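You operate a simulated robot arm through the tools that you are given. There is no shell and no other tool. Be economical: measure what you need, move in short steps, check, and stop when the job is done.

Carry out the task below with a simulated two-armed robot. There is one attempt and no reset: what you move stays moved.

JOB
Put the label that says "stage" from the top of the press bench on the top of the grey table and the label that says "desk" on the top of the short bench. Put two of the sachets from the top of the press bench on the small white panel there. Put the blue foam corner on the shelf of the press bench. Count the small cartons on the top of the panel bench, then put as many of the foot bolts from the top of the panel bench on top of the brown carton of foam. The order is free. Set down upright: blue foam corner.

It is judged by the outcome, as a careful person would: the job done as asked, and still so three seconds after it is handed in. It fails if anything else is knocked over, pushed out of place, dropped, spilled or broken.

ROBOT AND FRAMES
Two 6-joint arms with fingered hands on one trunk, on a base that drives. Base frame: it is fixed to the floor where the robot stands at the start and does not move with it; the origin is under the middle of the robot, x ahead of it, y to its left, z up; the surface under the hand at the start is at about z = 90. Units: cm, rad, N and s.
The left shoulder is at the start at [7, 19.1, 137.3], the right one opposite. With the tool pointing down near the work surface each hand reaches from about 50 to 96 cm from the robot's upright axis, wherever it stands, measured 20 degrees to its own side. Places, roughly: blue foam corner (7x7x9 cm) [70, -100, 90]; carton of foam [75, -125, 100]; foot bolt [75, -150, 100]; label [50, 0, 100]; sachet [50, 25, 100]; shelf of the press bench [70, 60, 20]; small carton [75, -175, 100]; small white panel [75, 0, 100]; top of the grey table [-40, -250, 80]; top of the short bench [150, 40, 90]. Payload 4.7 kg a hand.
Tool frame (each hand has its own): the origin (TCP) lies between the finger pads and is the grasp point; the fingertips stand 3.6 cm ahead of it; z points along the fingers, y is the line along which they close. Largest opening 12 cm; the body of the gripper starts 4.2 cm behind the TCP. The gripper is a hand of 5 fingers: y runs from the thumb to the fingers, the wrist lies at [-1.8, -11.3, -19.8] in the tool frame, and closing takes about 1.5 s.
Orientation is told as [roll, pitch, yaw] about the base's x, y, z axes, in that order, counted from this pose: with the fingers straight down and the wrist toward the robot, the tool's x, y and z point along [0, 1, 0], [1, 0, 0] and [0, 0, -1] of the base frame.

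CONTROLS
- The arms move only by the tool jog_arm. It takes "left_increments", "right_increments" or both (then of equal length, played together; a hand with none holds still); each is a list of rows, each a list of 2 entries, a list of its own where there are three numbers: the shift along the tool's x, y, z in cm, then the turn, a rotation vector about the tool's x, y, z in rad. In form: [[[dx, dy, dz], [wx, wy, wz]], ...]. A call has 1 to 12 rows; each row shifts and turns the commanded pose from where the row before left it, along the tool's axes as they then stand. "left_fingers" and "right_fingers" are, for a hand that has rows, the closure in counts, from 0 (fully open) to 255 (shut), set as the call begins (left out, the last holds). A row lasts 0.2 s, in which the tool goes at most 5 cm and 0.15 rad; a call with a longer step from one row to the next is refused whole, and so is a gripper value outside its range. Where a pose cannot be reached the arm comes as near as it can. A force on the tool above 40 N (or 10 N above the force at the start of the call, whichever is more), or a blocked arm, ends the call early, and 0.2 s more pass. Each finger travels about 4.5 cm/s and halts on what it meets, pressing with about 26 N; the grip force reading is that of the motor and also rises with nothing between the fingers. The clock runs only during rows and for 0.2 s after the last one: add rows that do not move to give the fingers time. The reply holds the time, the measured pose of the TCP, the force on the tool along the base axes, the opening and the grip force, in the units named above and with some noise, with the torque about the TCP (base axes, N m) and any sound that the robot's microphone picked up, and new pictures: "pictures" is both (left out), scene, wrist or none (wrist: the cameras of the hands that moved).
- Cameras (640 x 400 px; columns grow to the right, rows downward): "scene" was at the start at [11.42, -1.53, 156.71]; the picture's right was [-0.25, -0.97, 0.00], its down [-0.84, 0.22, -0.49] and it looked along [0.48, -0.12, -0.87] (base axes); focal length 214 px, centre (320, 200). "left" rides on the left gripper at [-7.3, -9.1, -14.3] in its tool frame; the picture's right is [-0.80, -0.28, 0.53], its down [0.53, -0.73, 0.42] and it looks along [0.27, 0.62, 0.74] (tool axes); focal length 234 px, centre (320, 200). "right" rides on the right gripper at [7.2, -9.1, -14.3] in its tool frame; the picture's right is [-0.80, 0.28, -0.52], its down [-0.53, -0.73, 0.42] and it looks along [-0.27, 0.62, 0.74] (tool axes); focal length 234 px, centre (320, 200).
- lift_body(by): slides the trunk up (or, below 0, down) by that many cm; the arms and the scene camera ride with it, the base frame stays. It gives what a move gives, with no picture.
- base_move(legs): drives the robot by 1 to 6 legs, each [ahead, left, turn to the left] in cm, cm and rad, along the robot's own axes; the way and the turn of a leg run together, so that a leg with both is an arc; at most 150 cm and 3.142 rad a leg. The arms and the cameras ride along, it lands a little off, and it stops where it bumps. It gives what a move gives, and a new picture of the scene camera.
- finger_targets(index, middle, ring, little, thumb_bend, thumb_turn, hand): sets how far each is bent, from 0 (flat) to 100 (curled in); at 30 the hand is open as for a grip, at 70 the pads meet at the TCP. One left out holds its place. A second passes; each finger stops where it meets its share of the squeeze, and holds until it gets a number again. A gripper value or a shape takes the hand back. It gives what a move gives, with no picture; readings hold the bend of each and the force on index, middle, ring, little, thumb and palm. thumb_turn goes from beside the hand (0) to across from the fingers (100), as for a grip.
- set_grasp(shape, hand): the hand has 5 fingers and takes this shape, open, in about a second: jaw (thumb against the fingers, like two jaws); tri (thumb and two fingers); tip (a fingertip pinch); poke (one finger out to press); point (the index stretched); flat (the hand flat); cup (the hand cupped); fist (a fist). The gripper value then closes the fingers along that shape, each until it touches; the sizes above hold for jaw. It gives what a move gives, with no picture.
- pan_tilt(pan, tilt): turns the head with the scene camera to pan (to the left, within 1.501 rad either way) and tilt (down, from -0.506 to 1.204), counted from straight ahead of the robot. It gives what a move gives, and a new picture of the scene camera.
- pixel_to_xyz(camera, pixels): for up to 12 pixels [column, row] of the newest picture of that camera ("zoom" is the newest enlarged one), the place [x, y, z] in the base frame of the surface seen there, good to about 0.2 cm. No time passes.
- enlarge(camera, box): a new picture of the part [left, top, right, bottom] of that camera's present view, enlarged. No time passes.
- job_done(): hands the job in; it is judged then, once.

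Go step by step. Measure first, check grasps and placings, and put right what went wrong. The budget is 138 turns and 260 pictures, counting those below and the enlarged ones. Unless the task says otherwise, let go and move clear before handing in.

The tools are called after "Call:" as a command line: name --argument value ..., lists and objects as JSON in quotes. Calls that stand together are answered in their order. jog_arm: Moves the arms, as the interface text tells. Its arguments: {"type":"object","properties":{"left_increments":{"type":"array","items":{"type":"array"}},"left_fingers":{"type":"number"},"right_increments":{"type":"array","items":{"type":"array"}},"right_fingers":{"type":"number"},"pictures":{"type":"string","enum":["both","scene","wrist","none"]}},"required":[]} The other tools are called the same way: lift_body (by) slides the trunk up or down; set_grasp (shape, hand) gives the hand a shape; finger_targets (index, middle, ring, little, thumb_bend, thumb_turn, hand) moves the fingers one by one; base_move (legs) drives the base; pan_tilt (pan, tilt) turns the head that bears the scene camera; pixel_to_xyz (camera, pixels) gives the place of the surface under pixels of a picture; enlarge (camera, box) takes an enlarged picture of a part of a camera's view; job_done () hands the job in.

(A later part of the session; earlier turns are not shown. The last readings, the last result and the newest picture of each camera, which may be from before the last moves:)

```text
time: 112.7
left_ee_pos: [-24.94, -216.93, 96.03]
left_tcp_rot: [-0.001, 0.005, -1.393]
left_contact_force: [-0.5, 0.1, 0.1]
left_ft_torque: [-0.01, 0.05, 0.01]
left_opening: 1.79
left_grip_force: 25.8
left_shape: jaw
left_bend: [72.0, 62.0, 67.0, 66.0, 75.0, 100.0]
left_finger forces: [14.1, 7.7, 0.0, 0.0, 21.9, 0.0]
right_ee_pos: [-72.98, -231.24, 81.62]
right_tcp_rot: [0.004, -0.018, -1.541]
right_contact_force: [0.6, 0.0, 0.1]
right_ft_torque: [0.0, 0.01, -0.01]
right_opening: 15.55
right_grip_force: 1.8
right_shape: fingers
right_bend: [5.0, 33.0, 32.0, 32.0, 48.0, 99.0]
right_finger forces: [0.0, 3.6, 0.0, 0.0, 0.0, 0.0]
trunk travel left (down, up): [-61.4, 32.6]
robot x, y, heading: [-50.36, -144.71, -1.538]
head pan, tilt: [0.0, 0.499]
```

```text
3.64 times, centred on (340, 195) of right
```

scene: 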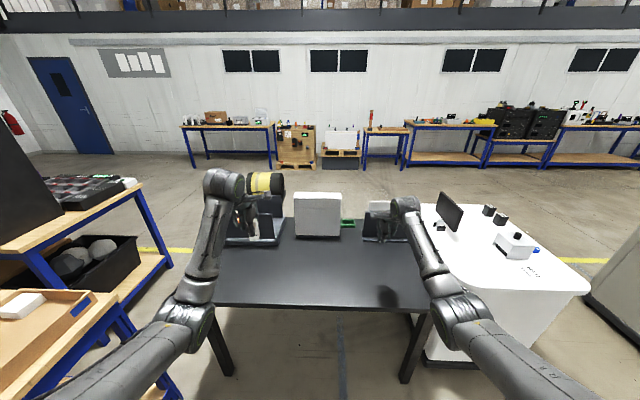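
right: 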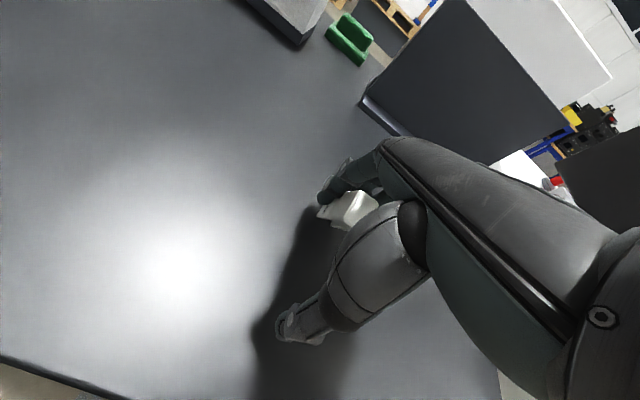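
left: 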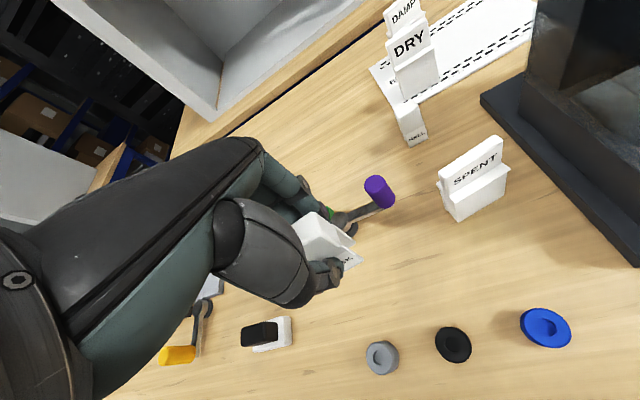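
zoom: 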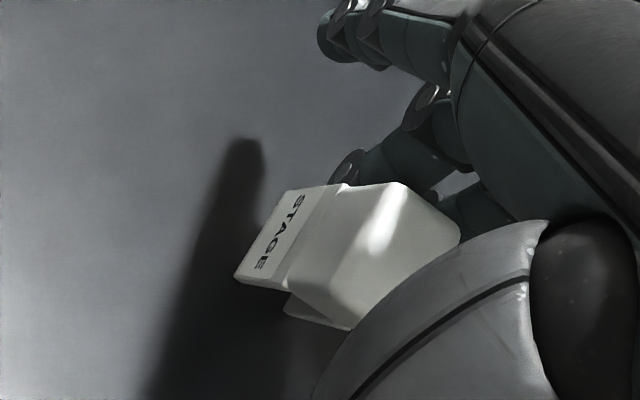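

Call:
enlarge --camera "right" --box '[310, 165, 390, 235]'

Call:
enlarge --camera "scene" --box '[370, 215, 410, 250]'

Call:
pixel_to_xyz --camera "zoom" --pixels '[[180, 250], [180, 262], [222, 255], [205, 200], [195, 170], [175, 270]]'

```text
5.71 times, centred on (350, 200) of right
```

zoom: 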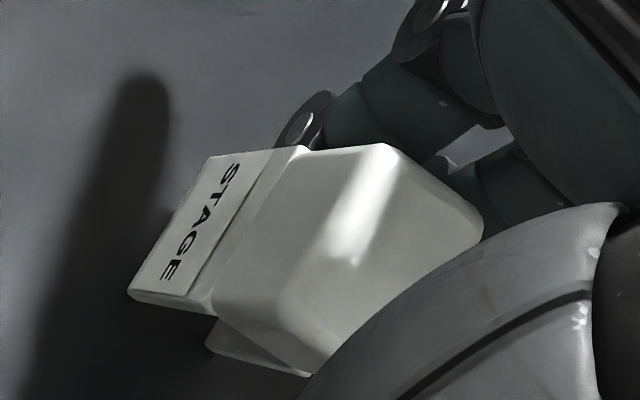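

```text
11.43 times, centred on (390, 232) of scene
```

zoom: 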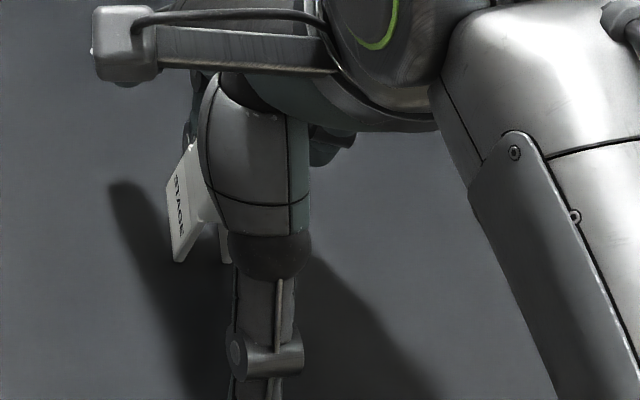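

```text
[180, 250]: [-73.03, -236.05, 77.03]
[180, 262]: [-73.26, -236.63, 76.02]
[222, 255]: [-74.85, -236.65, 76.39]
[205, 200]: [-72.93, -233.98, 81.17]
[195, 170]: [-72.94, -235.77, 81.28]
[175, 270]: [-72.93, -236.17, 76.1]
```

The middle fingertip sits inside the label's slot (text face z 77–81). I'll lower slightly to take load off the slot roof and watch the middle force.

Call:
jog_arm --right_increments '[[[0, 0, 0.4], [0, 0, 0]], [[0, 0, 0.3], [0, 0, 0]], [[0, 0, 0], [0, 0, 0]]]' --pictures "none"

Call:
enlarge --camera "right" --box '[290, 155, 410, 235]'

```text
time: 113.5
left_ee_pos: [-24.89, -216.84, 96.0]
left_tcp_rot: [-0.002, 0.006, -1.391]
left_contact_force: [-1.0, -0.4, -0.1]
left_ft_torque: [0.0, 0.0, 0.01]
left_opening: 1.8
left_grip_force: 26.2
left_shape: jaw
left_bend: [72.0, 62.0, 67.0, 66.0, 75.0, 100.0]
left_finger forces: [14.1, 7.8, 0.1, 0.0, 21.9, 0.0]
right_ee_pos: [-72.9, -231.31, 80.82]
right_tcp_rot: [0.004, -0.018, -1.539]
right_contact_force: [0.4, -0.4, 3.1]
right_ft_torque: [-0.23, 0.06, 0.01]
right_opening: 15.54
right_grip_force: 2.6
right_shape: fingers
right_bend: [5.0, 32.0, 32.0, 32.0, 48.0, 99.0]
right_finger forces: [0.1, 5.3, 0.0, 0.0, 0.0, 0.0]
trunk travel left (down, up): [-61.4, 32.6]
robot x, y, heading: [-50.51, -144.36, -1.539]
head pan, tilt: [0.0, 0.499]
```

```text
5.00 times, centred on (350, 195) of right
```

zoom: 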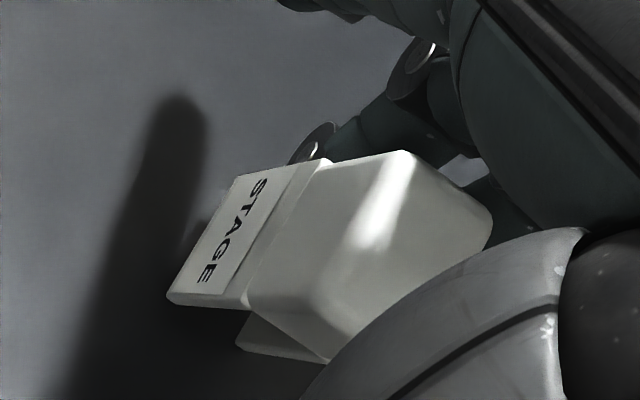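

Labels needn't be upright, and it rests on the table; try simply straightening the middle finger a bit to pull out of the slot.

Call:
finger_targets --hand "right" --middle 20

Call:
enlarge --camera "right" --box '[280, 120, 440, 240]'

```text
time: 114.5
left_ee_pos: [-24.85, -216.95, 96.07]
left_tcp_rot: [0.0, 0.005, -1.392]
left_contact_force: [0.0, 0.1, -1.1]
left_ft_torque: [-0.02, 0.0, 0.01]
left_opening: 1.79
left_grip_force: 26.7
left_shape: jaw
left_bend: [72.0, 62.0, 67.0, 66.0, 75.0, 100.0]
left_finger forces: [14.1, 7.8, 0.0, 0.1, 21.9, 0.0]
right_ee_pos: [-72.91, -231.18, 80.77]
right_tcp_rot: [0.007, -0.018, -1.538]
right_contact_force: [-0.6, 0.3, -0.2]
right_ft_torque: [0.03, -0.01, 0.01]
right_opening: 15.52
right_grip_force: 1.8
right_shape: fingers
right_bend: [5.0, 20.0, 32.0, 32.0, 48.0, 99.0]
right_finger forces: [0.0, 3.7, 0.0, 0.0, 0.0, 0.0]
trunk travel left (down, up): [-61.4, 32.6]
robot x, y, heading: [-49.99, -144.81, -1.54]
head pan, tilt: [0.0, 0.499]
```

```text
3.33 times, centred on (360, 180) of right
```

zoom: 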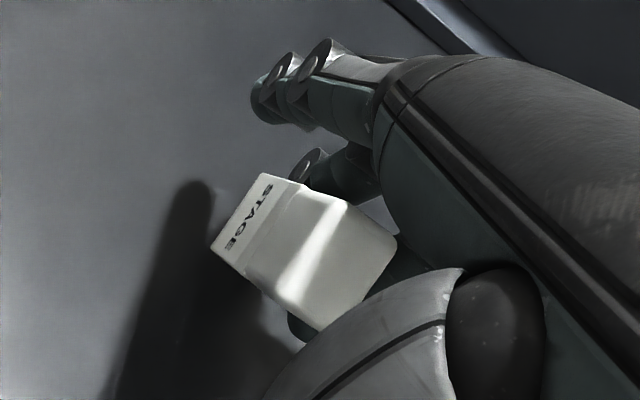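

The label rides on the middle fingertip. Try pushing it off with the neighbours: curl index and ring from outside while the middle stays.

Call:
finger_targets --hand "right" --middle 40 --ring 5 --little 5 --thumb_bend 20

Call:
enlarge --camera "right" --box '[280, 120, 440, 240]'

Call:
finger_targets --hand "right" --ring 80 --index 80 --middle 25

Call:
enlarge --camera "right" --box '[280, 120, 440, 240]'

```text
time: 115.5
left_ee_pos: [-24.9, -216.81, 96.09]
left_tcp_rot: [-0.001, 0.004, -1.393]
left_contact_force: [0.1, -1.3, 0.5]
left_ft_torque: [0.0, 0.01, 0.03]
left_opening: 1.82
left_grip_force: 25.8
left_shape: jaw
left_bend: [72.0, 62.0, 67.0, 66.0, 75.0, 100.0]
left_finger forces: [14.0, 7.8, 0.0, 0.0, 21.8, 0.1]
right_ee_pos: [-72.92, -231.23, 80.78]
right_tcp_rot: [0.005, -0.017, -1.539]
right_contact_force: [0.0, 0.3, 0.5]
right_ft_torque: [-0.02, 0.02, 0.03]
right_opening: 17.3
right_grip_force: 2.2
right_shape: fingers
right_bend: [5.0, 40.0, 5.0, 5.0, 20.0, 99.0]
right_finger forces: [0.0, 4.3, 0.0, 0.0, 0.0, 0.1]
trunk travel left (down, up): [-61.4, 32.6]
robot x, y, heading: [-50.55, -144.46, -1.531]
head pan, tilt: [0.0, 0.499]
```

```text
3.33 times, centred on (360, 180) of right
```

zoom: 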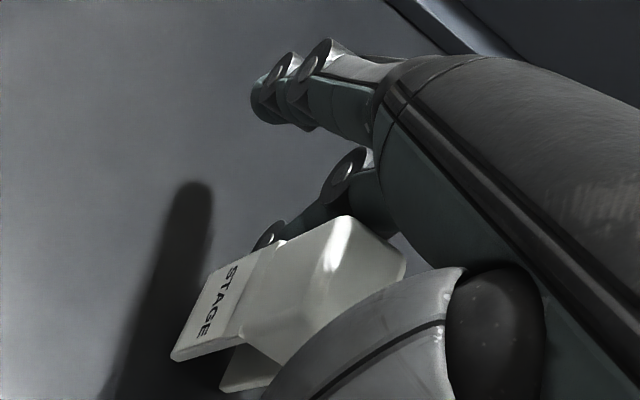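

```text
time: 116.5
left_ee_pos: [-24.82, -216.94, 96.14]
left_tcp_rot: [0.002, 0.005, -1.392]
left_contact_force: [-0.3, -0.7, -1.4]
left_ft_torque: [0.0, -0.02, 0.0]
left_opening: 1.82
left_grip_force: 26.3
left_shape: jaw
left_bend: [72.0, 62.0, 67.0, 66.0, 75.0, 100.0]
left_finger forces: [14.1, 7.7, 0.0, 0.0, 22.0, 0.1]
right_ee_pos: [-72.94, -231.21, 80.78]
right_tcp_rot: [0.005, -0.017, -1.538]
right_contact_force: [0.3, 0.1, 0.2]
right_ft_torque: [-0.02, -0.03, -0.03]
right_opening: 5.13
right_grip_force: 2.1
right_shape: fingers
right_bend: [80.0, 25.0, 80.0, 5.0, 20.0, 99.0]
right_finger forces: [0.1, 3.8, 0.0, 0.0, 0.1, 0.0]
trunk travel left (down, up): [-61.4, 32.6]
robot x, y, heading: [-50.38, -144.64, -1.536]
head pan, tilt: [0.0, 0.499]
```

```text
3.33 times, centred on (360, 180) of right
```

zoom: 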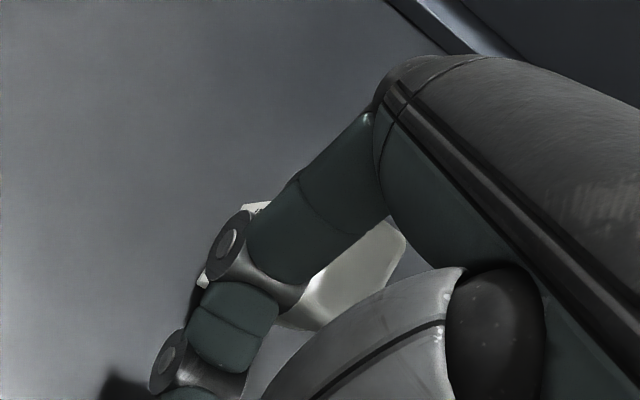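

Index and ring just straddle it. New idea: press the label between palm and table, then draw the middle finger out. Set fingers clear, middle at 50, and lower slowly.

Call:
finger_targets --hand "right" --index 5 --ring 5 --little 5 --middle 50 --thumb_bend 15

Call:
jog_arm --right_increments '[[[0, 0, 0.3], [0, 0, 0]], [[0, 0, 0.3], [0, 0, 0]], [[0, 0, 0.3], [0, 0, 0]], [[0, 0, 0.3], [0, 0, 0]], [[0, 0, 0.3], [0, 0, 0]], [[0, 0, 0.3], [0, 0, 0]], [[0, 0, 0], [0, 0, 0]]]' --pictures "none"

Call:
enlarge --camera "right" --box '[260, 120, 420, 240]'

```text
time: 117.5
left_ee_pos: [-24.9, -216.85, 96.1]
left_tcp_rot: [-0.001, 0.006, -1.393]
left_contact_force: [-0.5, 0.1, 0.1]
left_ft_torque: [0.0, -0.01, 0.0]
left_opening: 1.82
left_grip_force: 26.4
left_shape: jaw
left_bend: [72.0, 62.0, 67.0, 66.0, 75.0, 100.0]
left_finger forces: [14.1, 7.9, 0.0, 0.1, 21.9, 0.0]
right_ee_pos: [-72.99, -231.34, 80.74]
right_tcp_rot: [0.002, -0.018, -1.539]
right_contact_force: [0.2, 0.2, -0.9]
right_ft_torque: [-0.03, -0.01, 0.02]
right_opening: 17.7
right_grip_force: 1.6
right_shape: fingers
right_bend: [5.0, 50.0, 5.0, 5.0, 15.0, 99.0]
right_finger forces: [0.0, 3.7, 0.0, 0.0, 0.0, 0.0]
trunk travel left (down, up): [-61.4, 32.6]
robot x, y, heading: [-50.3, -144.47, -1.537]
head pan, tilt: [0.0, 0.499]
```

```text
time: 119.1
left_ee_pos: [-24.87, -216.42, 96.32]
left_tcp_rot: [-0.002, 0.0, -1.393]
left_contact_force: [-0.2, -0.3, -0.1]
left_ft_torque: [-0.01, -0.01, 0.02]
left_opening: 1.81
left_grip_force: 26.0
left_shape: jaw
left_bend: [72.0, 62.0, 67.0, 66.0, 75.0, 100.0]
left_finger forces: [14.1, 7.9, 0.0, 0.1, 21.9, 0.0]
right_ee_pos: [-72.85, -231.39, 79.8]
right_tcp_rot: [0.004, -0.029, -1.54]
right_contact_force: [-0.3, -3.1, 29.6]
right_ft_torque: [-1.22, 0.3, -0.03]
right_opening: 17.72
right_grip_force: 15.8
right_shape: fingers
right_bend: [5.0, 47.0, 5.0, 5.0, 15.0, 99.0]
right_finger forces: [0.0, 32.4, 0.0, 0.1, 0.1, 0.0]
trunk travel left (down, up): [-61.4, 32.6]
robot x, y, heading: [-50.04, -144.64, -1.532]
head pan, tilt: [0.0, 0.499]
```

```text
3.33 times, centred on (340, 180) of right
```

zoom: 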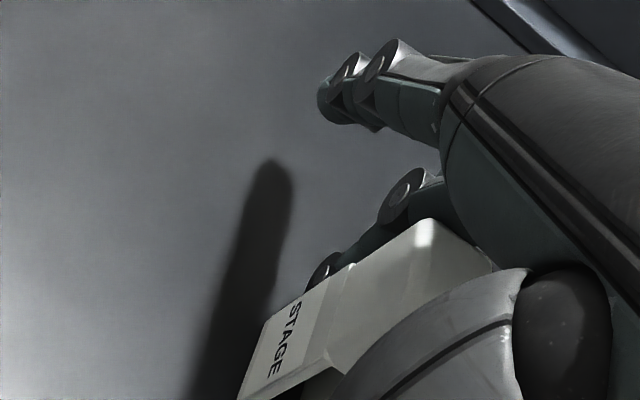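

30 N now goes through the middle finger into label/table. Under this load, draw the middle finger outward.

Call:
finger_targets --hand "right" --middle 15

Call:
enlarge --camera "right" --box '[260, 120, 420, 240]'

```text
time: 120.1
left_ee_pos: [-25.05, -216.72, 96.0]
left_tcp_rot: [0.001, 0.005, -1.391]
left_contact_force: [-0.2, -0.1, -0.4]
left_ft_torque: [-0.04, 0.0, -0.01]
left_opening: 1.8
left_grip_force: 25.9
left_shape: jaw
left_bend: [72.0, 62.0, 67.0, 66.0, 75.0, 100.0]
left_finger forces: [14.1, 7.8, 0.0, 0.0, 21.9, 0.1]
right_ee_pos: [-73.03, -231.34, 78.94]
right_tcp_rot: [0.005, -0.016, -1.538]
right_contact_force: [0.5, 0.2, 1.6]
right_ft_torque: [0.02, -0.01, -0.01]
right_opening: 17.76
right_grip_force: 0.0
right_shape: fingers
right_bend: [5.0, 15.0, 5.0, 5.0, 15.0, 99.0]
right_finger forces: [0.1, 0.0, 0.0, 0.0, 0.0, 0.0]
trunk travel left (down, up): [-61.4, 32.6]
robot x, y, heading: [-50.14, -145.11, -1.537]
head pan, tilt: [0.0, 0.499]
```

```text
3.33 times, centred on (340, 180) of right
```

zoom: 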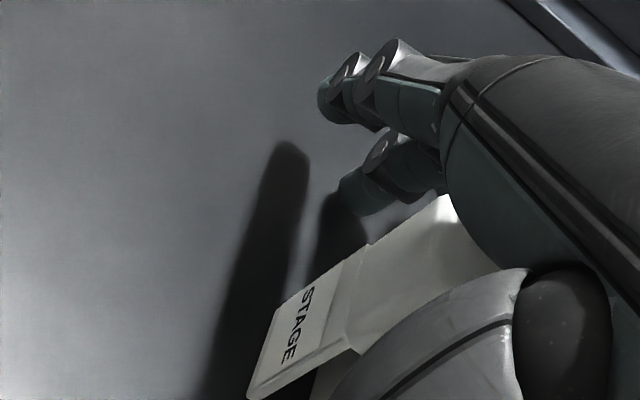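

Middle reads 0 N and is out of the slot: released. Rise straight up.

Call:
jog_arm --right_increments '[[[0, 0, -1], [0, 0, 0]], [[0, 0, -2], [0, 0, 0]], [[0, 0, -4], [0, 0, 0]], [[0, 0, -4], [0, 0, 0]], [[0, 0, -4], [0, 0, 0]], [[0, 0, 0], [0, 0, 0]]]' --pictures "scene"

Call:
enlarge --camera "scene" --box '[340, 190, 440, 270]'

```text
time: 121.5
left_ee_pos: [-24.82, -216.91, 96.05]
left_tcp_rot: [0.0, 0.005, -1.393]
left_contact_force: [-0.4, -0.5, -0.7]
left_ft_torque: [0.01, 0.05, 0.02]
left_opening: 1.79
left_grip_force: 26.1
left_shape: jaw
left_bend: [72.0, 62.0, 67.0, 66.0, 75.0, 100.0]
left_finger forces: [14.1, 7.9, 0.0, 0.1, 21.9, 0.0]
right_ee_pos: [-73.11, -231.1, 93.86]
right_tcp_rot: [0.005, -0.017, -1.54]
right_contact_force: [-0.9, -0.2, -0.7]
right_ft_torque: [0.01, 0.0, -0.01]
right_opening: 17.79
right_grip_force: 0.0
right_shape: fingers
right_bend: [5.0, 15.0, 5.0, 5.0, 15.0, 99.0]
right_finger forces: [0.1, 0.1, 0.0, 0.1, 0.0, 0.0]
trunk travel left (down, up): [-61.4, 32.6]
robot x, y, heading: [-50.45, -144.83, -1.536]
head pan, tilt: [0.0, 0.499]
```

scene: 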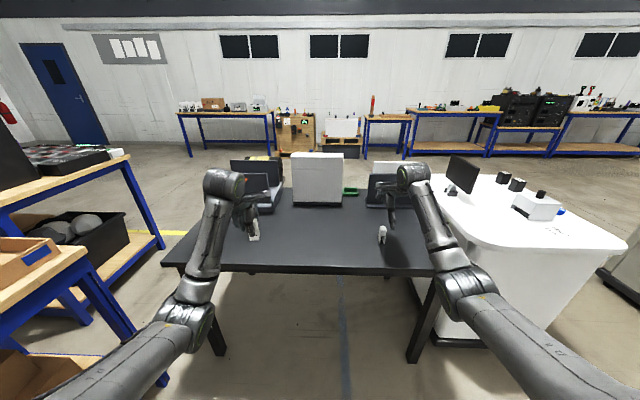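

```text
5.00 times, centred on (390, 230) of scene
```

zoom: 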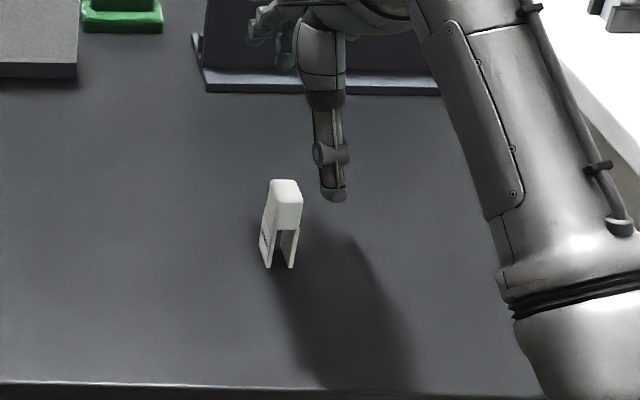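

STAGE stands upright on the grey table. Now raise the trunk, back away and turn to face the panel bench (right hand free).

Call:
lift_body --by 23.6

Call:
base_move --legs '[[-25, 0, 0], [0, -25, 0], [0, 0, 1.537]]'

Call:
pan_tilt --pan -0.1 --tilt 0.55

```text
time: 124.0
left_ee_pos: [-24.89, -216.9, 119.81]
left_tcp_rot: [-0.001, 0.006, -1.392]
left_contact_force: [0.5, 0.1, -0.7]
left_ft_torque: [-0.03, 0.03, 0.0]
left_opening: 1.8
left_grip_force: 25.9
left_shape: jaw
left_bend: [72.0, 62.0, 67.0, 66.0, 75.0, 100.0]
left_finger forces: [14.1, 7.9, 0.0, 0.0, 21.8, 0.0]
right_ee_pos: [-73.17, -231.13, 117.46]
right_tcp_rot: [0.004, -0.018, -1.539]
right_contact_force: [0.1, -0.2, 0.4]
right_ft_torque: [-0.02, 0.01, 0.0]
right_opening: 17.77
right_grip_force: 0.2
right_shape: fingers
right_bend: [5.0, 15.0, 5.0, 5.0, 15.0, 99.0]
right_finger forces: [0.0, 0.0, 0.1, 0.1, 0.1, 0.0]
trunk travel left (down, up): [-85.0, 9.0]
robot x, y, heading: [-50.52, -144.61, -1.536]
head pan, tilt: [0.0, 0.499]
```

```text
time: 131.2
left_ee_pos: [-2.95, -97.41, 119.69]
left_tcp_rot: [-0.001, 0.005, 0.148]
left_contact_force: [-0.5, 1.2, -0.5]
left_ft_torque: [0.02, -0.02, 0.0]
left_opening: 1.82
left_grip_force: 26.2
left_shape: jaw
left_bend: [72.0, 62.0, 67.0, 66.0, 75.0, 100.0]
left_finger forces: [13.8, 7.6, 0.0, 0.0, 21.4, 0.1]
right_ee_pos: [9.78, -145.96, 117.55]
right_tcp_rot: [0.005, -0.018, 0.002]
right_contact_force: [-0.4, 0.5, -1.0]
right_ft_torque: [-0.02, -0.01, 0.0]
right_opening: 17.78
right_grip_force: 0.1
right_shape: fingers
right_bend: [5.0, 15.0, 5.0, 5.0, 15.0, 99.0]
right_finger forces: [0.0, 0.0, 0.0, 0.0, 0.0, 0.1]
trunk travel left (down, up): [-85.0, 9.0]
robot x, y, heading: [-75.98, -120.49, 0.003]
head pan, tilt: [0.0, 0.499]
```

scene: 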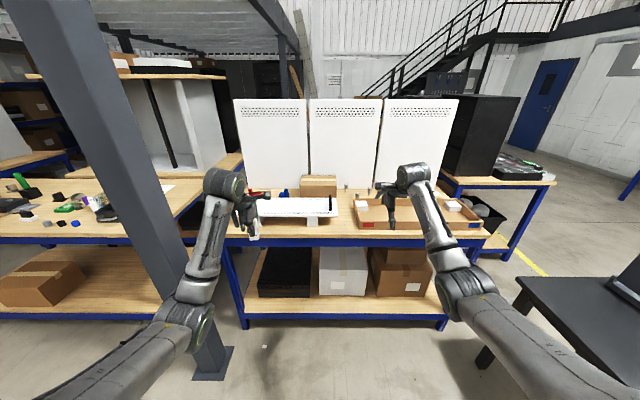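

```text
time: 131.8
left_ee_pos: [-3.04, -97.31, 119.75]
left_tcp_rot: [0.0, 0.003, 0.148]
left_contact_force: [-1.1, -0.2, 0.3]
left_ft_torque: [-0.01, 0.02, 0.03]
left_opening: 1.81
left_grip_force: 26.3
left_shape: jaw
left_bend: [72.0, 62.0, 67.0, 66.0, 75.0, 100.0]
left_finger forces: [14.0, 7.7, 0.0, 0.1, 21.4, 0.1]
right_ee_pos: [9.84, -145.96, 117.35]
right_tcp_rot: [0.004, -0.017, 0.001]
right_contact_force: [0.2, -0.4, 0.0]
right_ft_torque: [0.0, 0.03, -0.04]
right_opening: 17.79
right_grip_force: 0.0
right_shape: fingers
right_bend: [5.0, 15.0, 5.0, 5.0, 15.0, 99.0]
right_finger forces: [0.0, 0.1, 0.0, 0.1, 0.0, 0.0]
trunk travel left (down, up): [-85.0, 9.0]
robot x, y, heading: [-75.58, -120.73, 0.004]
head pan, tilt: [-0.099, 0.55]
```

scene: 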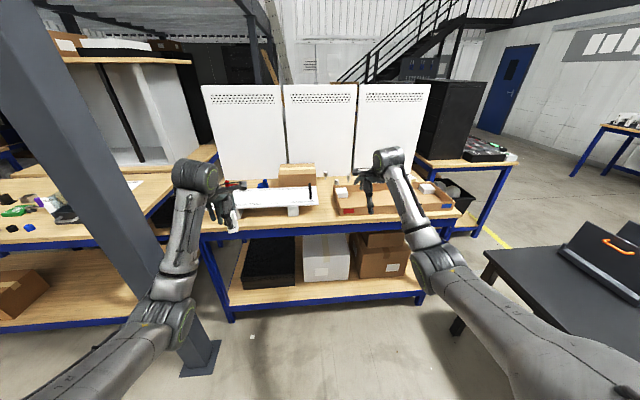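

Zoom in on the panel bench top to find bolts and cartons.

Call:
enlarge --camera "scene" --box '[190, 145, 330, 235]'

Call:
enlarge --camera "scene" --box '[300, 150, 480, 240]'

```text
4.44 times, centred on (260, 190) of scene
```

zoom: 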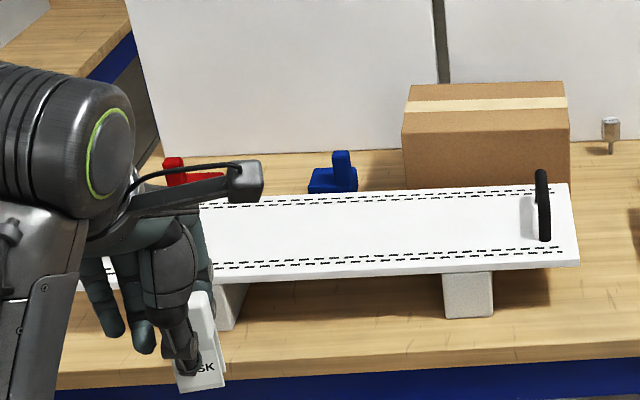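

```text
3.56 times, centred on (390, 195) of scene
```

zoom: 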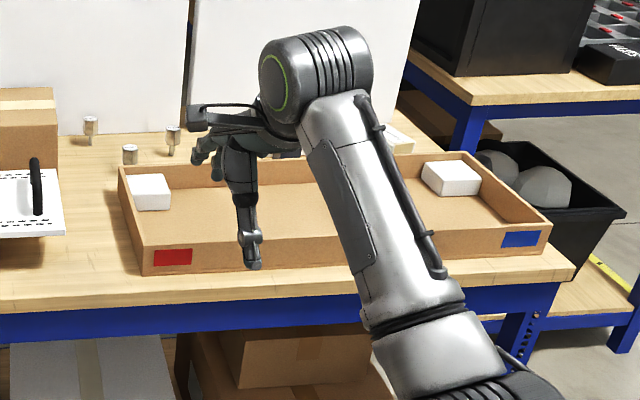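

Drive ahead 55 cm for the bench, with hands high.

Call:
base_move --legs '[[55, 0, 0]]'

Call:
pan_tilt --pan -0.35 --tilt 0.75

Call:
enlarge --camera "scene" --box '[200, 60, 520, 260]'

```text
time: 135.0
left_ee_pos: [51.05, -96.62, 119.72]
left_tcp_rot: [-0.001, 0.006, 0.152]
left_contact_force: [-0.5, 0.6, -0.1]
left_ft_torque: [-0.01, 0.0, 0.0]
left_opening: 1.78
left_grip_force: 25.8
left_shape: jaw
left_bend: [72.0, 62.0, 67.0, 66.0, 75.0, 100.0]
left_finger forces: [13.9, 7.5, 0.0, 0.0, 21.6, 0.0]
right_ee_pos: [64.09, -145.2, 117.5]
right_tcp_rot: [0.002, -0.017, 0.005]
right_contact_force: [-0.1, -0.4, 0.5]
right_ft_torque: [0.02, 0.0, 0.02]
right_opening: 17.76
right_grip_force: 0.0
right_shape: fingers
right_bend: [5.0, 15.0, 5.0, 5.0, 15.0, 99.0]
right_finger forces: [0.1, 0.0, 0.0, 0.1, 0.0, 0.1]
trunk travel left (down, up): [-85.0, 9.0]
robot x, y, heading: [-21.62, -120.0, 0.009]
head pan, tilt: [-0.099, 0.55]
```

scene: 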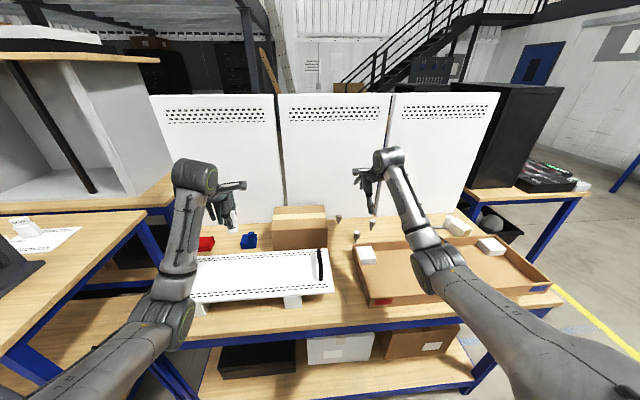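

```text
time: 135.8
left_ee_pos: [51.32, -96.64, 119.63]
left_tcp_rot: [0.002, 0.006, 0.152]
left_contact_force: [-0.4, 0.9, -0.9]
left_ft_torque: [0.02, -0.01, 0.0]
left_opening: 1.8
left_grip_force: 26.4
left_shape: jaw
left_bend: [72.0, 62.0, 67.0, 66.0, 75.0, 100.0]
left_finger forces: [13.9, 7.6, 0.0, 0.0, 21.3, 0.0]
right_ee_pos: [64.27, -145.2, 117.42]
right_tcp_rot: [0.006, -0.018, 0.005]
right_contact_force: [0.1, -0.2, 0.1]
right_ft_torque: [0.0, 0.04, 0.0]
right_opening: 17.78
right_grip_force: 0.0
right_shape: fingers
right_bend: [5.0, 15.0, 5.0, 5.0, 15.0, 99.0]
right_finger forces: [0.0, 0.1, 0.1, 0.1, 0.1, 0.0]
trunk travel left (down, up): [-85.0, 9.0]
robot x, y, heading: [-21.7, -120.21, 0.009]
head pan, tilt: [-0.351, 0.75]
```

scene: 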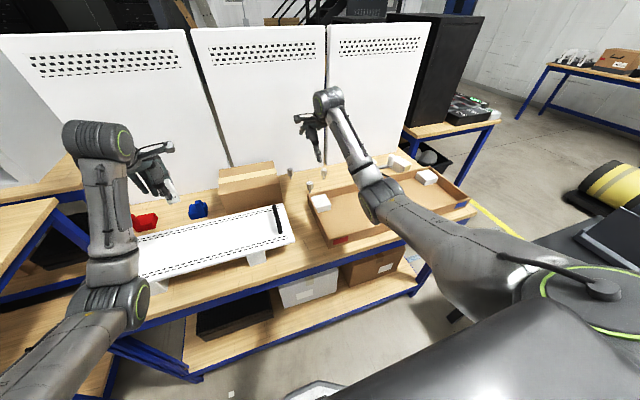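

```text
2.00 times, centred on (360, 160) of scene
```

zoom: 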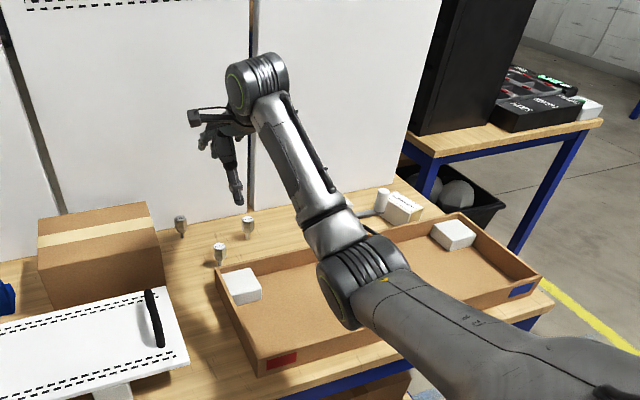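

The arm hides part of the tray. Swing the right hand left 22 cm and look again.

Call:
jog_arm --right_increments '[[[4.4, 0, 0], [0, 0, 0]], [[4.4, 0, 0], [0, 0, 0]], [[4.4, 0, 0], [0, 0, 0]], [[4.4, 0, 0], [0, 0, 0]], [[4.4, 0, 0], [0, 0, 0]], [[0, 0, 0], [0, 0, 0]]]' --right_fingers 0 --pictures "none"

Call:
enlarge --camera "scene" --box '[270, 130, 480, 260]'

```text
time: 137.2
left_ee_pos: [51.18, -96.66, 119.65]
left_tcp_rot: [0.001, 0.006, 0.15]
left_contact_force: [0.9, -0.4, -0.2]
left_ft_torque: [0.03, 0.0, 0.0]
left_opening: 1.8
left_grip_force: 26.7
left_shape: jaw
left_bend: [72.0, 62.0, 67.0, 66.0, 75.0, 100.0]
left_finger forces: [13.9, 7.6, 0.0, 0.0, 21.5, 0.0]
right_ee_pos: [64.22, -123.34, 117.39]
right_tcp_rot: [0.004, -0.017, 0.003]
right_contact_force: [-0.4, -0.4, 1.0]
right_ft_torque: [0.0, 0.02, 0.01]
right_opening: 11.98
right_grip_force: 0.1
right_shape: jaw
right_bend: [30.0, 30.0, 30.0, 30.0, 30.0, 98.0]
right_finger forces: [0.0, 0.0, 0.1, 0.0, 0.0, 0.1]
trunk travel left (down, up): [-85.0, 9.0]
robot x, y, heading: [-21.5, -120.03, 0.015]
head pan, tilt: [-0.351, 0.75]
```

```text
3.05 times, centred on (375, 195) of scene
```

zoom: 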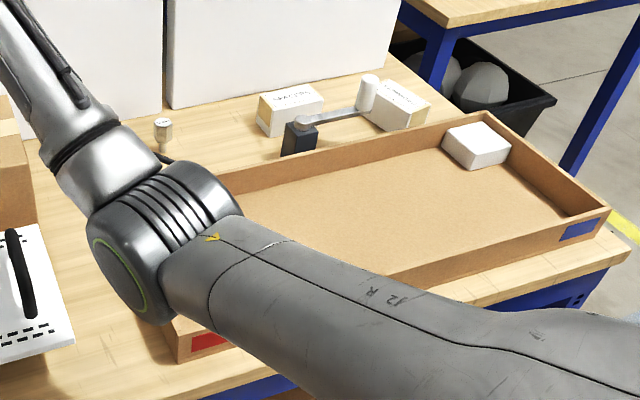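

Two white boxes in the tray (one hidden left now) and two labelled boxes behind. Zoom to identify and locate them.

Call:
enlarge --camera "scene" --box '[345, 145, 445, 205]'

Call:
pixel_to_xyz --camera "scene" --pixels '[[370, 165], [406, 163], [426, 178], [396, 160], [324, 173], [369, 172], [352, 160], [382, 160], [412, 158], [417, 172], [437, 180]]'

```text
6.40 times, centred on (395, 175) of scene
```

zoom: 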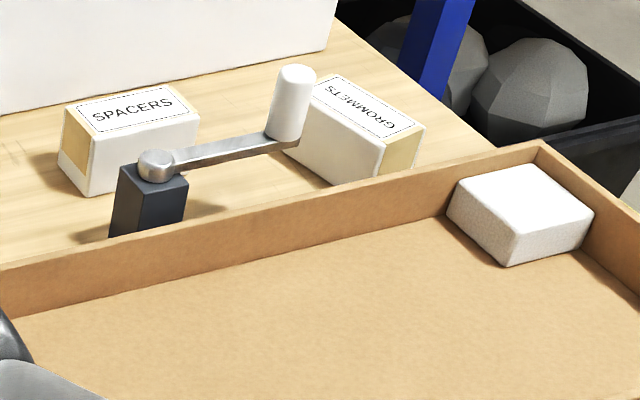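

```text
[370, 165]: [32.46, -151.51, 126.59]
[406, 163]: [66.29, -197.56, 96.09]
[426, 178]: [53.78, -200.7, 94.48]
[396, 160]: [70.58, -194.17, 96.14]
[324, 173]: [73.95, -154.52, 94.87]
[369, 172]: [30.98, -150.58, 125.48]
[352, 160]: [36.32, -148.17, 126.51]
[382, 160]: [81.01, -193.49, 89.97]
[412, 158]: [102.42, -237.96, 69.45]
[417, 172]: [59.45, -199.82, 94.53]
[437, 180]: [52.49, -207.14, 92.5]
```

SPACERS and GROMMETS are labelled cartons; the tray blocks look like foam. Check the rest of the bench top with the right wrist camera.

Call:
enlarge --camera "right" --box '[0, 0, 640, 400]'

Call:
enlarge --camera "left" --box '[0, 0, 640, 400]'

```text
1.00 times, centred on (320, 200) of right (not enlarged: the box is as wide or as high as the picture)
```

zoom: 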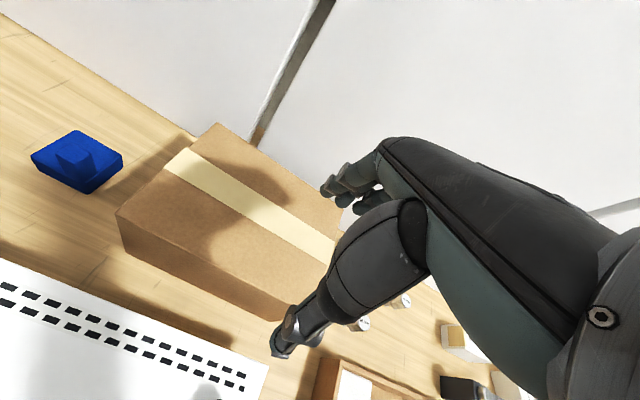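

```text
1.00 times, centred on (320, 200) of left (not enlarged: the box is as wide or as high as the picture)
```

zoom: 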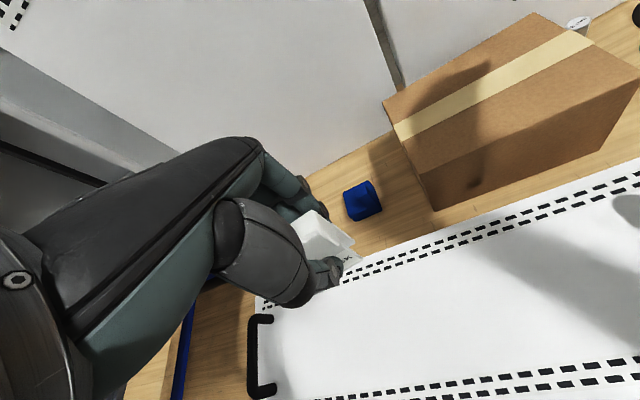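

Two small cartons (SPACERS, GROMMETS), so two bolts go on the brown carton. Move the right hand back above the bolts and measure them.

Call:
pixel_to_xyz --camera "scene" --pixels '[[225, 175], [270, 168], [255, 165], [197, 209], [143, 220]]'

Call:
jog_arm --right_increments '[[[-4.4, 0, 0], [0, 0, 0]], [[-4.4, 0, 0], [0, 0, 0]], [[-4.4, 0, 0], [0, 0, 0]], [[-4.4, 0, 0], [0, 0, 0]], [[-4.4, 0, 0], [0, 0, 0]], [[-4, 0, 0], [0, 0, 0]], [[0, 0, 0], [0, 0, 0]]]' --pictures "wrist"

```text
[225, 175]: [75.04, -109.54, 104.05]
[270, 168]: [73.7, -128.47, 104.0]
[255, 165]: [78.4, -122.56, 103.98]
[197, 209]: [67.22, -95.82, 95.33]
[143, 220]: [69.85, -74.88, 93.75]
```

```text
time: 138.8
left_ee_pos: [51.18, -96.59, 119.84]
left_tcp_rot: [-0.002, 0.006, 0.151]
left_contact_force: [0.5, 0.7, -1.9]
left_ft_torque: [-0.02, 0.02, 0.02]
left_opening: 1.8
left_grip_force: 26.2
left_shape: jaw
left_bend: [72.0, 62.0, 67.0, 66.0, 75.0, 100.0]
left_finger forces: [13.9, 7.6, 0.1, 0.0, 21.4, 0.1]
right_ee_pos: [64.01, -149.09, 117.61]
right_tcp_rot: [0.004, -0.017, 0.006]
right_contact_force: [-0.6, -0.8, 0.2]
right_ft_torque: [-0.02, 0.0, -0.01]
right_opening: 12.01
right_grip_force: 0.1
right_shape: jaw
right_bend: [30.0, 30.0, 30.0, 30.0, 30.0, 98.0]
right_finger forces: [0.0, 0.1, 0.0, 0.0, 0.0, 0.0]
trunk travel left (down, up): [-85.0, 9.0]
robot x, y, heading: [-21.37, -120.3, 0.01]
head pan, tilt: [-0.351, 0.75]
```

right: 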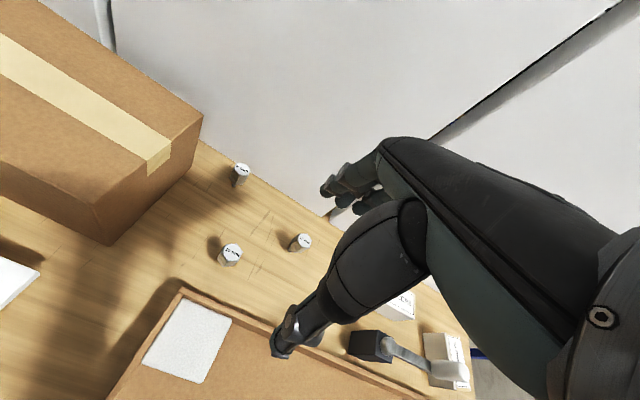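

Call:
enlarge --camera "right" --box '[190, 130, 350, 290]'

Call:
pixel_to_xyz --camera "right" --pixels '[[241, 169], [239, 183], [302, 240], [298, 250], [231, 250], [228, 262], [203, 115], [108, 243], [20, 100], [150, 160], [285, 215], [190, 295]]'

```text
2.50 times, centred on (270, 210) of right
```

zoom: 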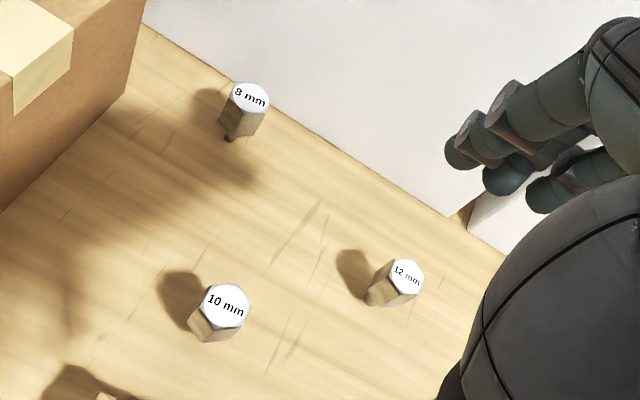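

```text
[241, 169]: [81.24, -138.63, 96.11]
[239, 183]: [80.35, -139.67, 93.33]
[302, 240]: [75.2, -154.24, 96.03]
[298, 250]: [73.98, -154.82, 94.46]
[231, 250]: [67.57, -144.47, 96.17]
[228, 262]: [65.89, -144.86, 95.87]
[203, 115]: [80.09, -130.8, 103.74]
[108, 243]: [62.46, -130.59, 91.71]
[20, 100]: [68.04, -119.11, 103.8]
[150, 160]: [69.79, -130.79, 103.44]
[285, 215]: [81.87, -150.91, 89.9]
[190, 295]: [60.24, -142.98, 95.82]
```

Bolts: "10 mm" [67.4,-144.5], "12 mm" [75.2,-154.3], "8 mm" [81.2,-138.7], tops z 96. Carton top z 103.8 (y −131…−110). Take the 12 mm first.

Call:
jog_arm --right_increments '[[[-1.75, 3.75, 0], [0, 0, 0]], [[-1.75, 3.75, 0], [0, 0, 0]], [[-1.7, 3.75, 0], [0, 0, 0]], [[0, 0, 4], [0, 0, 0]], [[0, 0, 4], [0, 0, 0]], [[0, 0, 4], [0, 0, 0]], [[0, 0, 0], [0, 0, 0]]]' --right_fingers 85 --pictures "wrist"

Call:
enlarge --camera "right" --box '[220, 130, 420, 310]'

```text
time: 140.3
left_ee_pos: [51.23, -96.59, 119.65]
left_tcp_rot: [-0.002, 0.006, 0.153]
left_contact_force: [-1.1, -0.3, -0.4]
left_ft_torque: [0.04, -0.01, 0.02]
left_opening: 1.81
left_grip_force: 25.4
left_shape: jaw
left_bend: [72.0, 62.0, 67.0, 66.0, 75.0, 100.0]
left_finger forces: [13.9, 7.7, 0.0, 0.0, 21.5, 0.0]
right_ee_pos: [73.17, -154.3, 105.81]
right_tcp_rot: [0.005, -0.018, 0.004]
right_contact_force: [-0.4, -0.2, 0.2]
right_ft_torque: [-0.02, 0.0, 0.02]
right_opening: 7.99
right_grip_force: 0.1
right_shape: jaw
right_bend: [27.0, 39.0, 36.0, 36.0, 62.0, 100.0]
right_finger forces: [0.0, 0.0, 0.0, 0.0, 0.0, 0.0]
right hand out of reach, approached as far as the arm can: row 3, 5, 6
trunk travel left (down, up): [-85.0, 9.0]
robot x, y, heading: [-21.62, -120.05, 0.012]
head pan, tilt: [-0.351, 0.75]
```

right: 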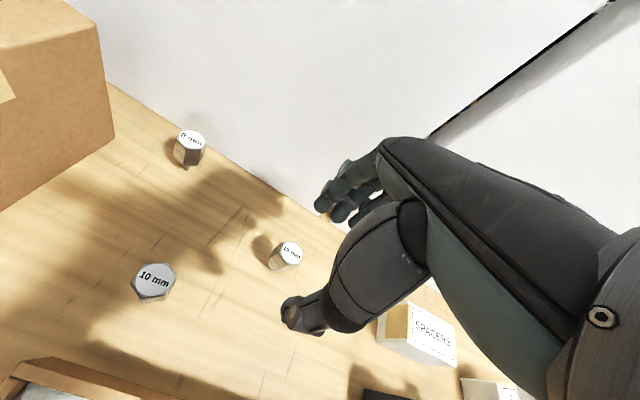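

```text
2.22 times, centred on (320, 220) of right
```

zoom: 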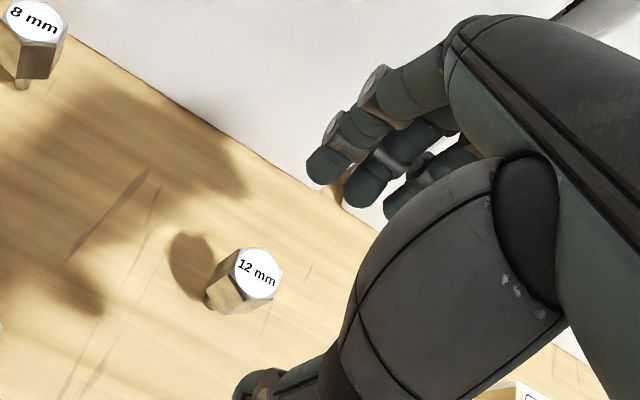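

Out of reach at 73; pull back 6 and drive ahead 8 (→ x≈75).

Call:
jog_arm --right_increments '[[[0, -3.5, 0], [0, 0, 0]], [[0, -3.5, 0], [0, 0, 0]], [[0, 0, 0], [0, 0, 0]]]' --pictures "none"

Call:
base_move --legs '[[9, 0, 0]]'

Call:
enlarge --camera "right" --box '[220, 130, 420, 310]'

Call:
pixel_to_xyz --camera "zoom" --pixels '[[260, 265], [230, 290], [255, 240], [330, 165], [290, 160], [250, 380]]'

```text
time: 141.2
left_ee_pos: [51.18, -96.48, 119.6]
left_tcp_rot: [-0.002, 0.006, 0.152]
left_contact_force: [-0.3, -0.2, -0.3]
left_ft_torque: [-0.02, -0.02, 0.02]
left_opening: 1.8
left_grip_force: 25.4
left_shape: jaw
left_bend: [72.0, 62.0, 67.0, 66.0, 75.0, 100.0]
left_finger forces: [14.0, 7.6, 0.1, 0.0, 21.4, 0.0]
right_ee_pos: [66.02, -154.38, 105.69]
right_tcp_rot: [0.003, -0.018, 0.005]
right_contact_force: [1.0, 1.3, 0.1]
right_ft_torque: [-0.04, 0.04, -0.01]
right_opening: 8.06
right_grip_force: 0.1
right_shape: jaw
right_bend: [27.0, 38.0, 36.0, 36.0, 62.0, 100.0]
right_finger forces: [0.0, 0.0, 0.1, 0.0, 0.0, 0.0]
trunk travel left (down, up): [-85.0, 9.0]
robot x, y, heading: [-21.73, -120.14, 0.007]
head pan, tilt: [-0.351, 0.75]
```

```text
time: 142.3
left_ee_pos: [60.09, -96.67, 119.86]
left_tcp_rot: [-0.001, 0.004, 0.15]
left_contact_force: [-0.1, -0.1, -0.8]
left_ft_torque: [0.0, -0.01, 0.0]
left_opening: 1.79
left_grip_force: 25.9
left_shape: jaw
left_bend: [72.0, 62.0, 67.0, 66.0, 75.0, 100.0]
left_finger forces: [13.8, 7.7, 0.0, 0.1, 21.6, 0.0]
right_ee_pos: [75.02, -154.57, 105.93]
right_tcp_rot: [0.004, -0.018, 0.005]
right_contact_force: [-0.7, 0.3, 0.1]
right_ft_torque: [0.03, 0.01, 0.0]
right_opening: 8.02
right_grip_force: 0.1
right_shape: jaw
right_bend: [27.0, 38.0, 36.0, 36.0, 62.0, 100.0]
right_finger forces: [0.0, 0.0, 0.0, 0.1, 0.1, 0.0]
trunk travel left (down, up): [-85.0, 9.0]
robot x, y, heading: [-12.37, -120.06, 0.014]
head pan, tilt: [-0.351, 0.75]
```

scene: 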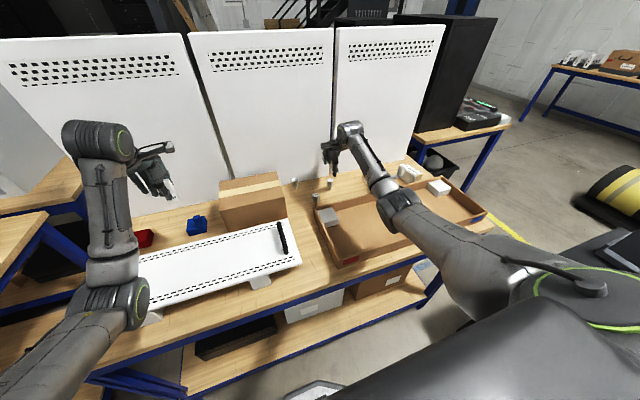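

```text
2.22 times, centred on (320, 220) of right
```

zoom: 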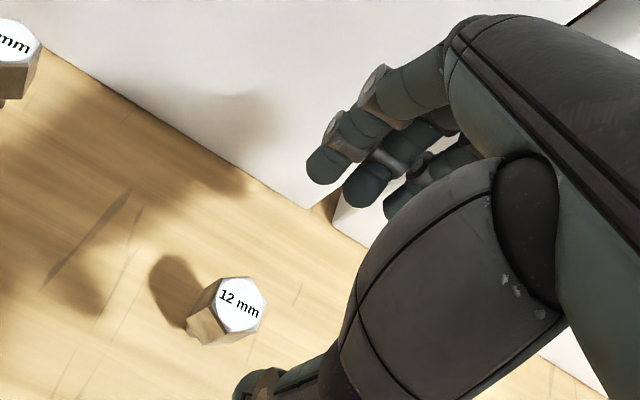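

```text
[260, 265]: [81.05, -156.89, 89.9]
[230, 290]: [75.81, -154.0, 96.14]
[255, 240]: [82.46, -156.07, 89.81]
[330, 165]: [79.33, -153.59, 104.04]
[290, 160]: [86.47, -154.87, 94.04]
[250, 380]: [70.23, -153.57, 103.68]
```

Bolt is centred between thumb and fingers. Lower to z≈95 and close, then lift.

Call:
jog_arm --right_increments '[[[0.3, 0, 3], [0, 0, 0]], [[0, 0, 3], [0, 0, 0]], [[0, 0, 3], [0, 0, 0]], [[0, 0, 1.6], [0, 0, 0]], [[0, 0, 0], [0, 0, 0]]]' --pictures "none"

Call:
jog_arm --right_increments '[[[0, 0, 0], [0, 0, 0]], [[0, 0, 0], [0, 0, 0]], [[0, 0, 0], [0, 0, 0]], [[0, 0, 0], [0, 0, 0]], [[0, 0, 0], [0, 0, 0]], [[0, 0, 0], [0, 0, 0]], [[0, 0, -3], [0, 0, 0]], [[0, 0, -4], [0, 0, 0]], [[0, 0, -4], [0, 0, 0]], [[0, 0, -4], [0, 0, 0]], [[0, 0, 0], [0, 0, 0]]]' --right_fingers 230 --pictures "wrist"

Call:
enlarge --camera "scene" --box '[280, 110, 400, 200]'

```text
time: 143.5
left_ee_pos: [60.35, -96.61, 119.8]
left_tcp_rot: [0.001, 0.004, 0.149]
left_contact_force: [-1.0, -0.6, -0.3]
left_ft_torque: [0.0, -0.01, -0.01]
left_opening: 1.82
left_grip_force: 25.6
left_shape: jaw
left_bend: [72.0, 62.0, 67.0, 66.0, 75.0, 100.0]
left_finger forces: [14.0, 7.7, 0.1, 0.0, 21.5, 0.0]
right_ee_pos: [75.34, -154.15, 94.82]
right_tcp_rot: [0.007, -0.017, 0.005]
right_contact_force: [0.2, -0.2, -0.1]
right_ft_torque: [0.01, -0.02, -0.01]
right_opening: 7.99
right_grip_force: 0.0
right_shape: jaw
right_bend: [27.0, 38.0, 36.0, 36.0, 62.0, 100.0]
right_finger forces: [0.0, 0.1, 0.0, 0.0, 0.0, 0.0]
trunk travel left (down, up): [-85.0, 9.0]
robot x, y, heading: [-12.12, -119.62, 0.006]
head pan, tilt: [-0.351, 0.75]
```

```text
time: 145.9
left_ee_pos: [60.36, -96.71, 119.65]
left_tcp_rot: [0.001, 0.005, 0.149]
left_contact_force: [0.2, -1.5, -0.4]
left_ft_torque: [-0.03, -0.01, 0.02]
left_opening: 1.82
left_grip_force: 26.1
left_shape: jaw
left_bend: [72.0, 62.0, 67.0, 66.0, 75.0, 100.0]
left_finger forces: [13.8, 7.7, 0.1, 0.1, 21.5, 0.0]
right_ee_pos: [74.93, -154.12, 110.09]
right_tcp_rot: [0.006, -0.014, 0.002]
right_contact_force: [-1.0, 0.2, -1.1]
right_ft_torque: [0.03, -0.01, 0.0]
right_opening: 0.53
right_grip_force: 26.1
right_shape: jaw
right_bend: [70.0, 64.0, 70.0, 70.0, 75.0, 100.0]
right_finger forces: [0.0, 7.3, 3.0, 0.0, 0.0, 0.0]
trunk travel left (down, up): [-85.0, 9.0]
robot x, y, heading: [-12.19, -120.05, 0.003]
head pan, tilt: [-0.351, 0.75]
```

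right: 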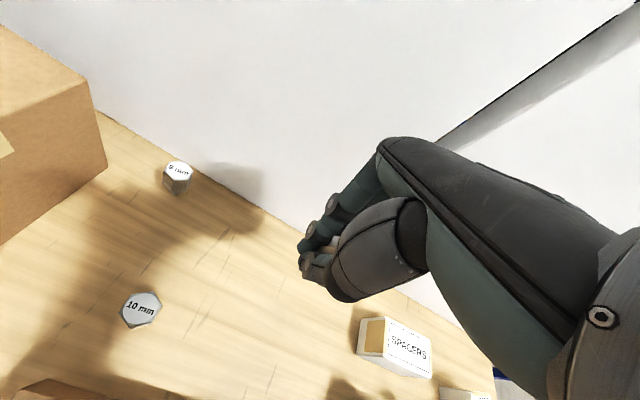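

```text
4.44 times, centred on (340, 155) of scene
```

zoom: 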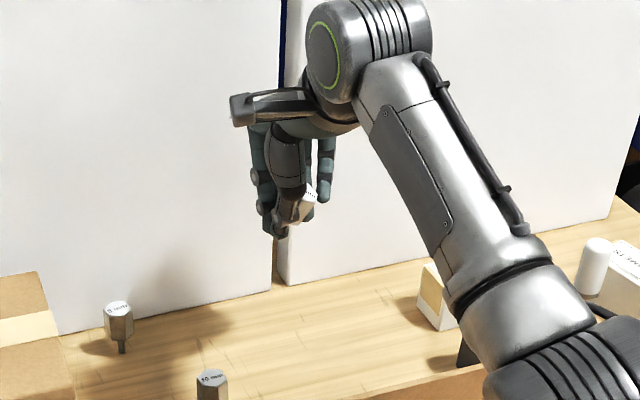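

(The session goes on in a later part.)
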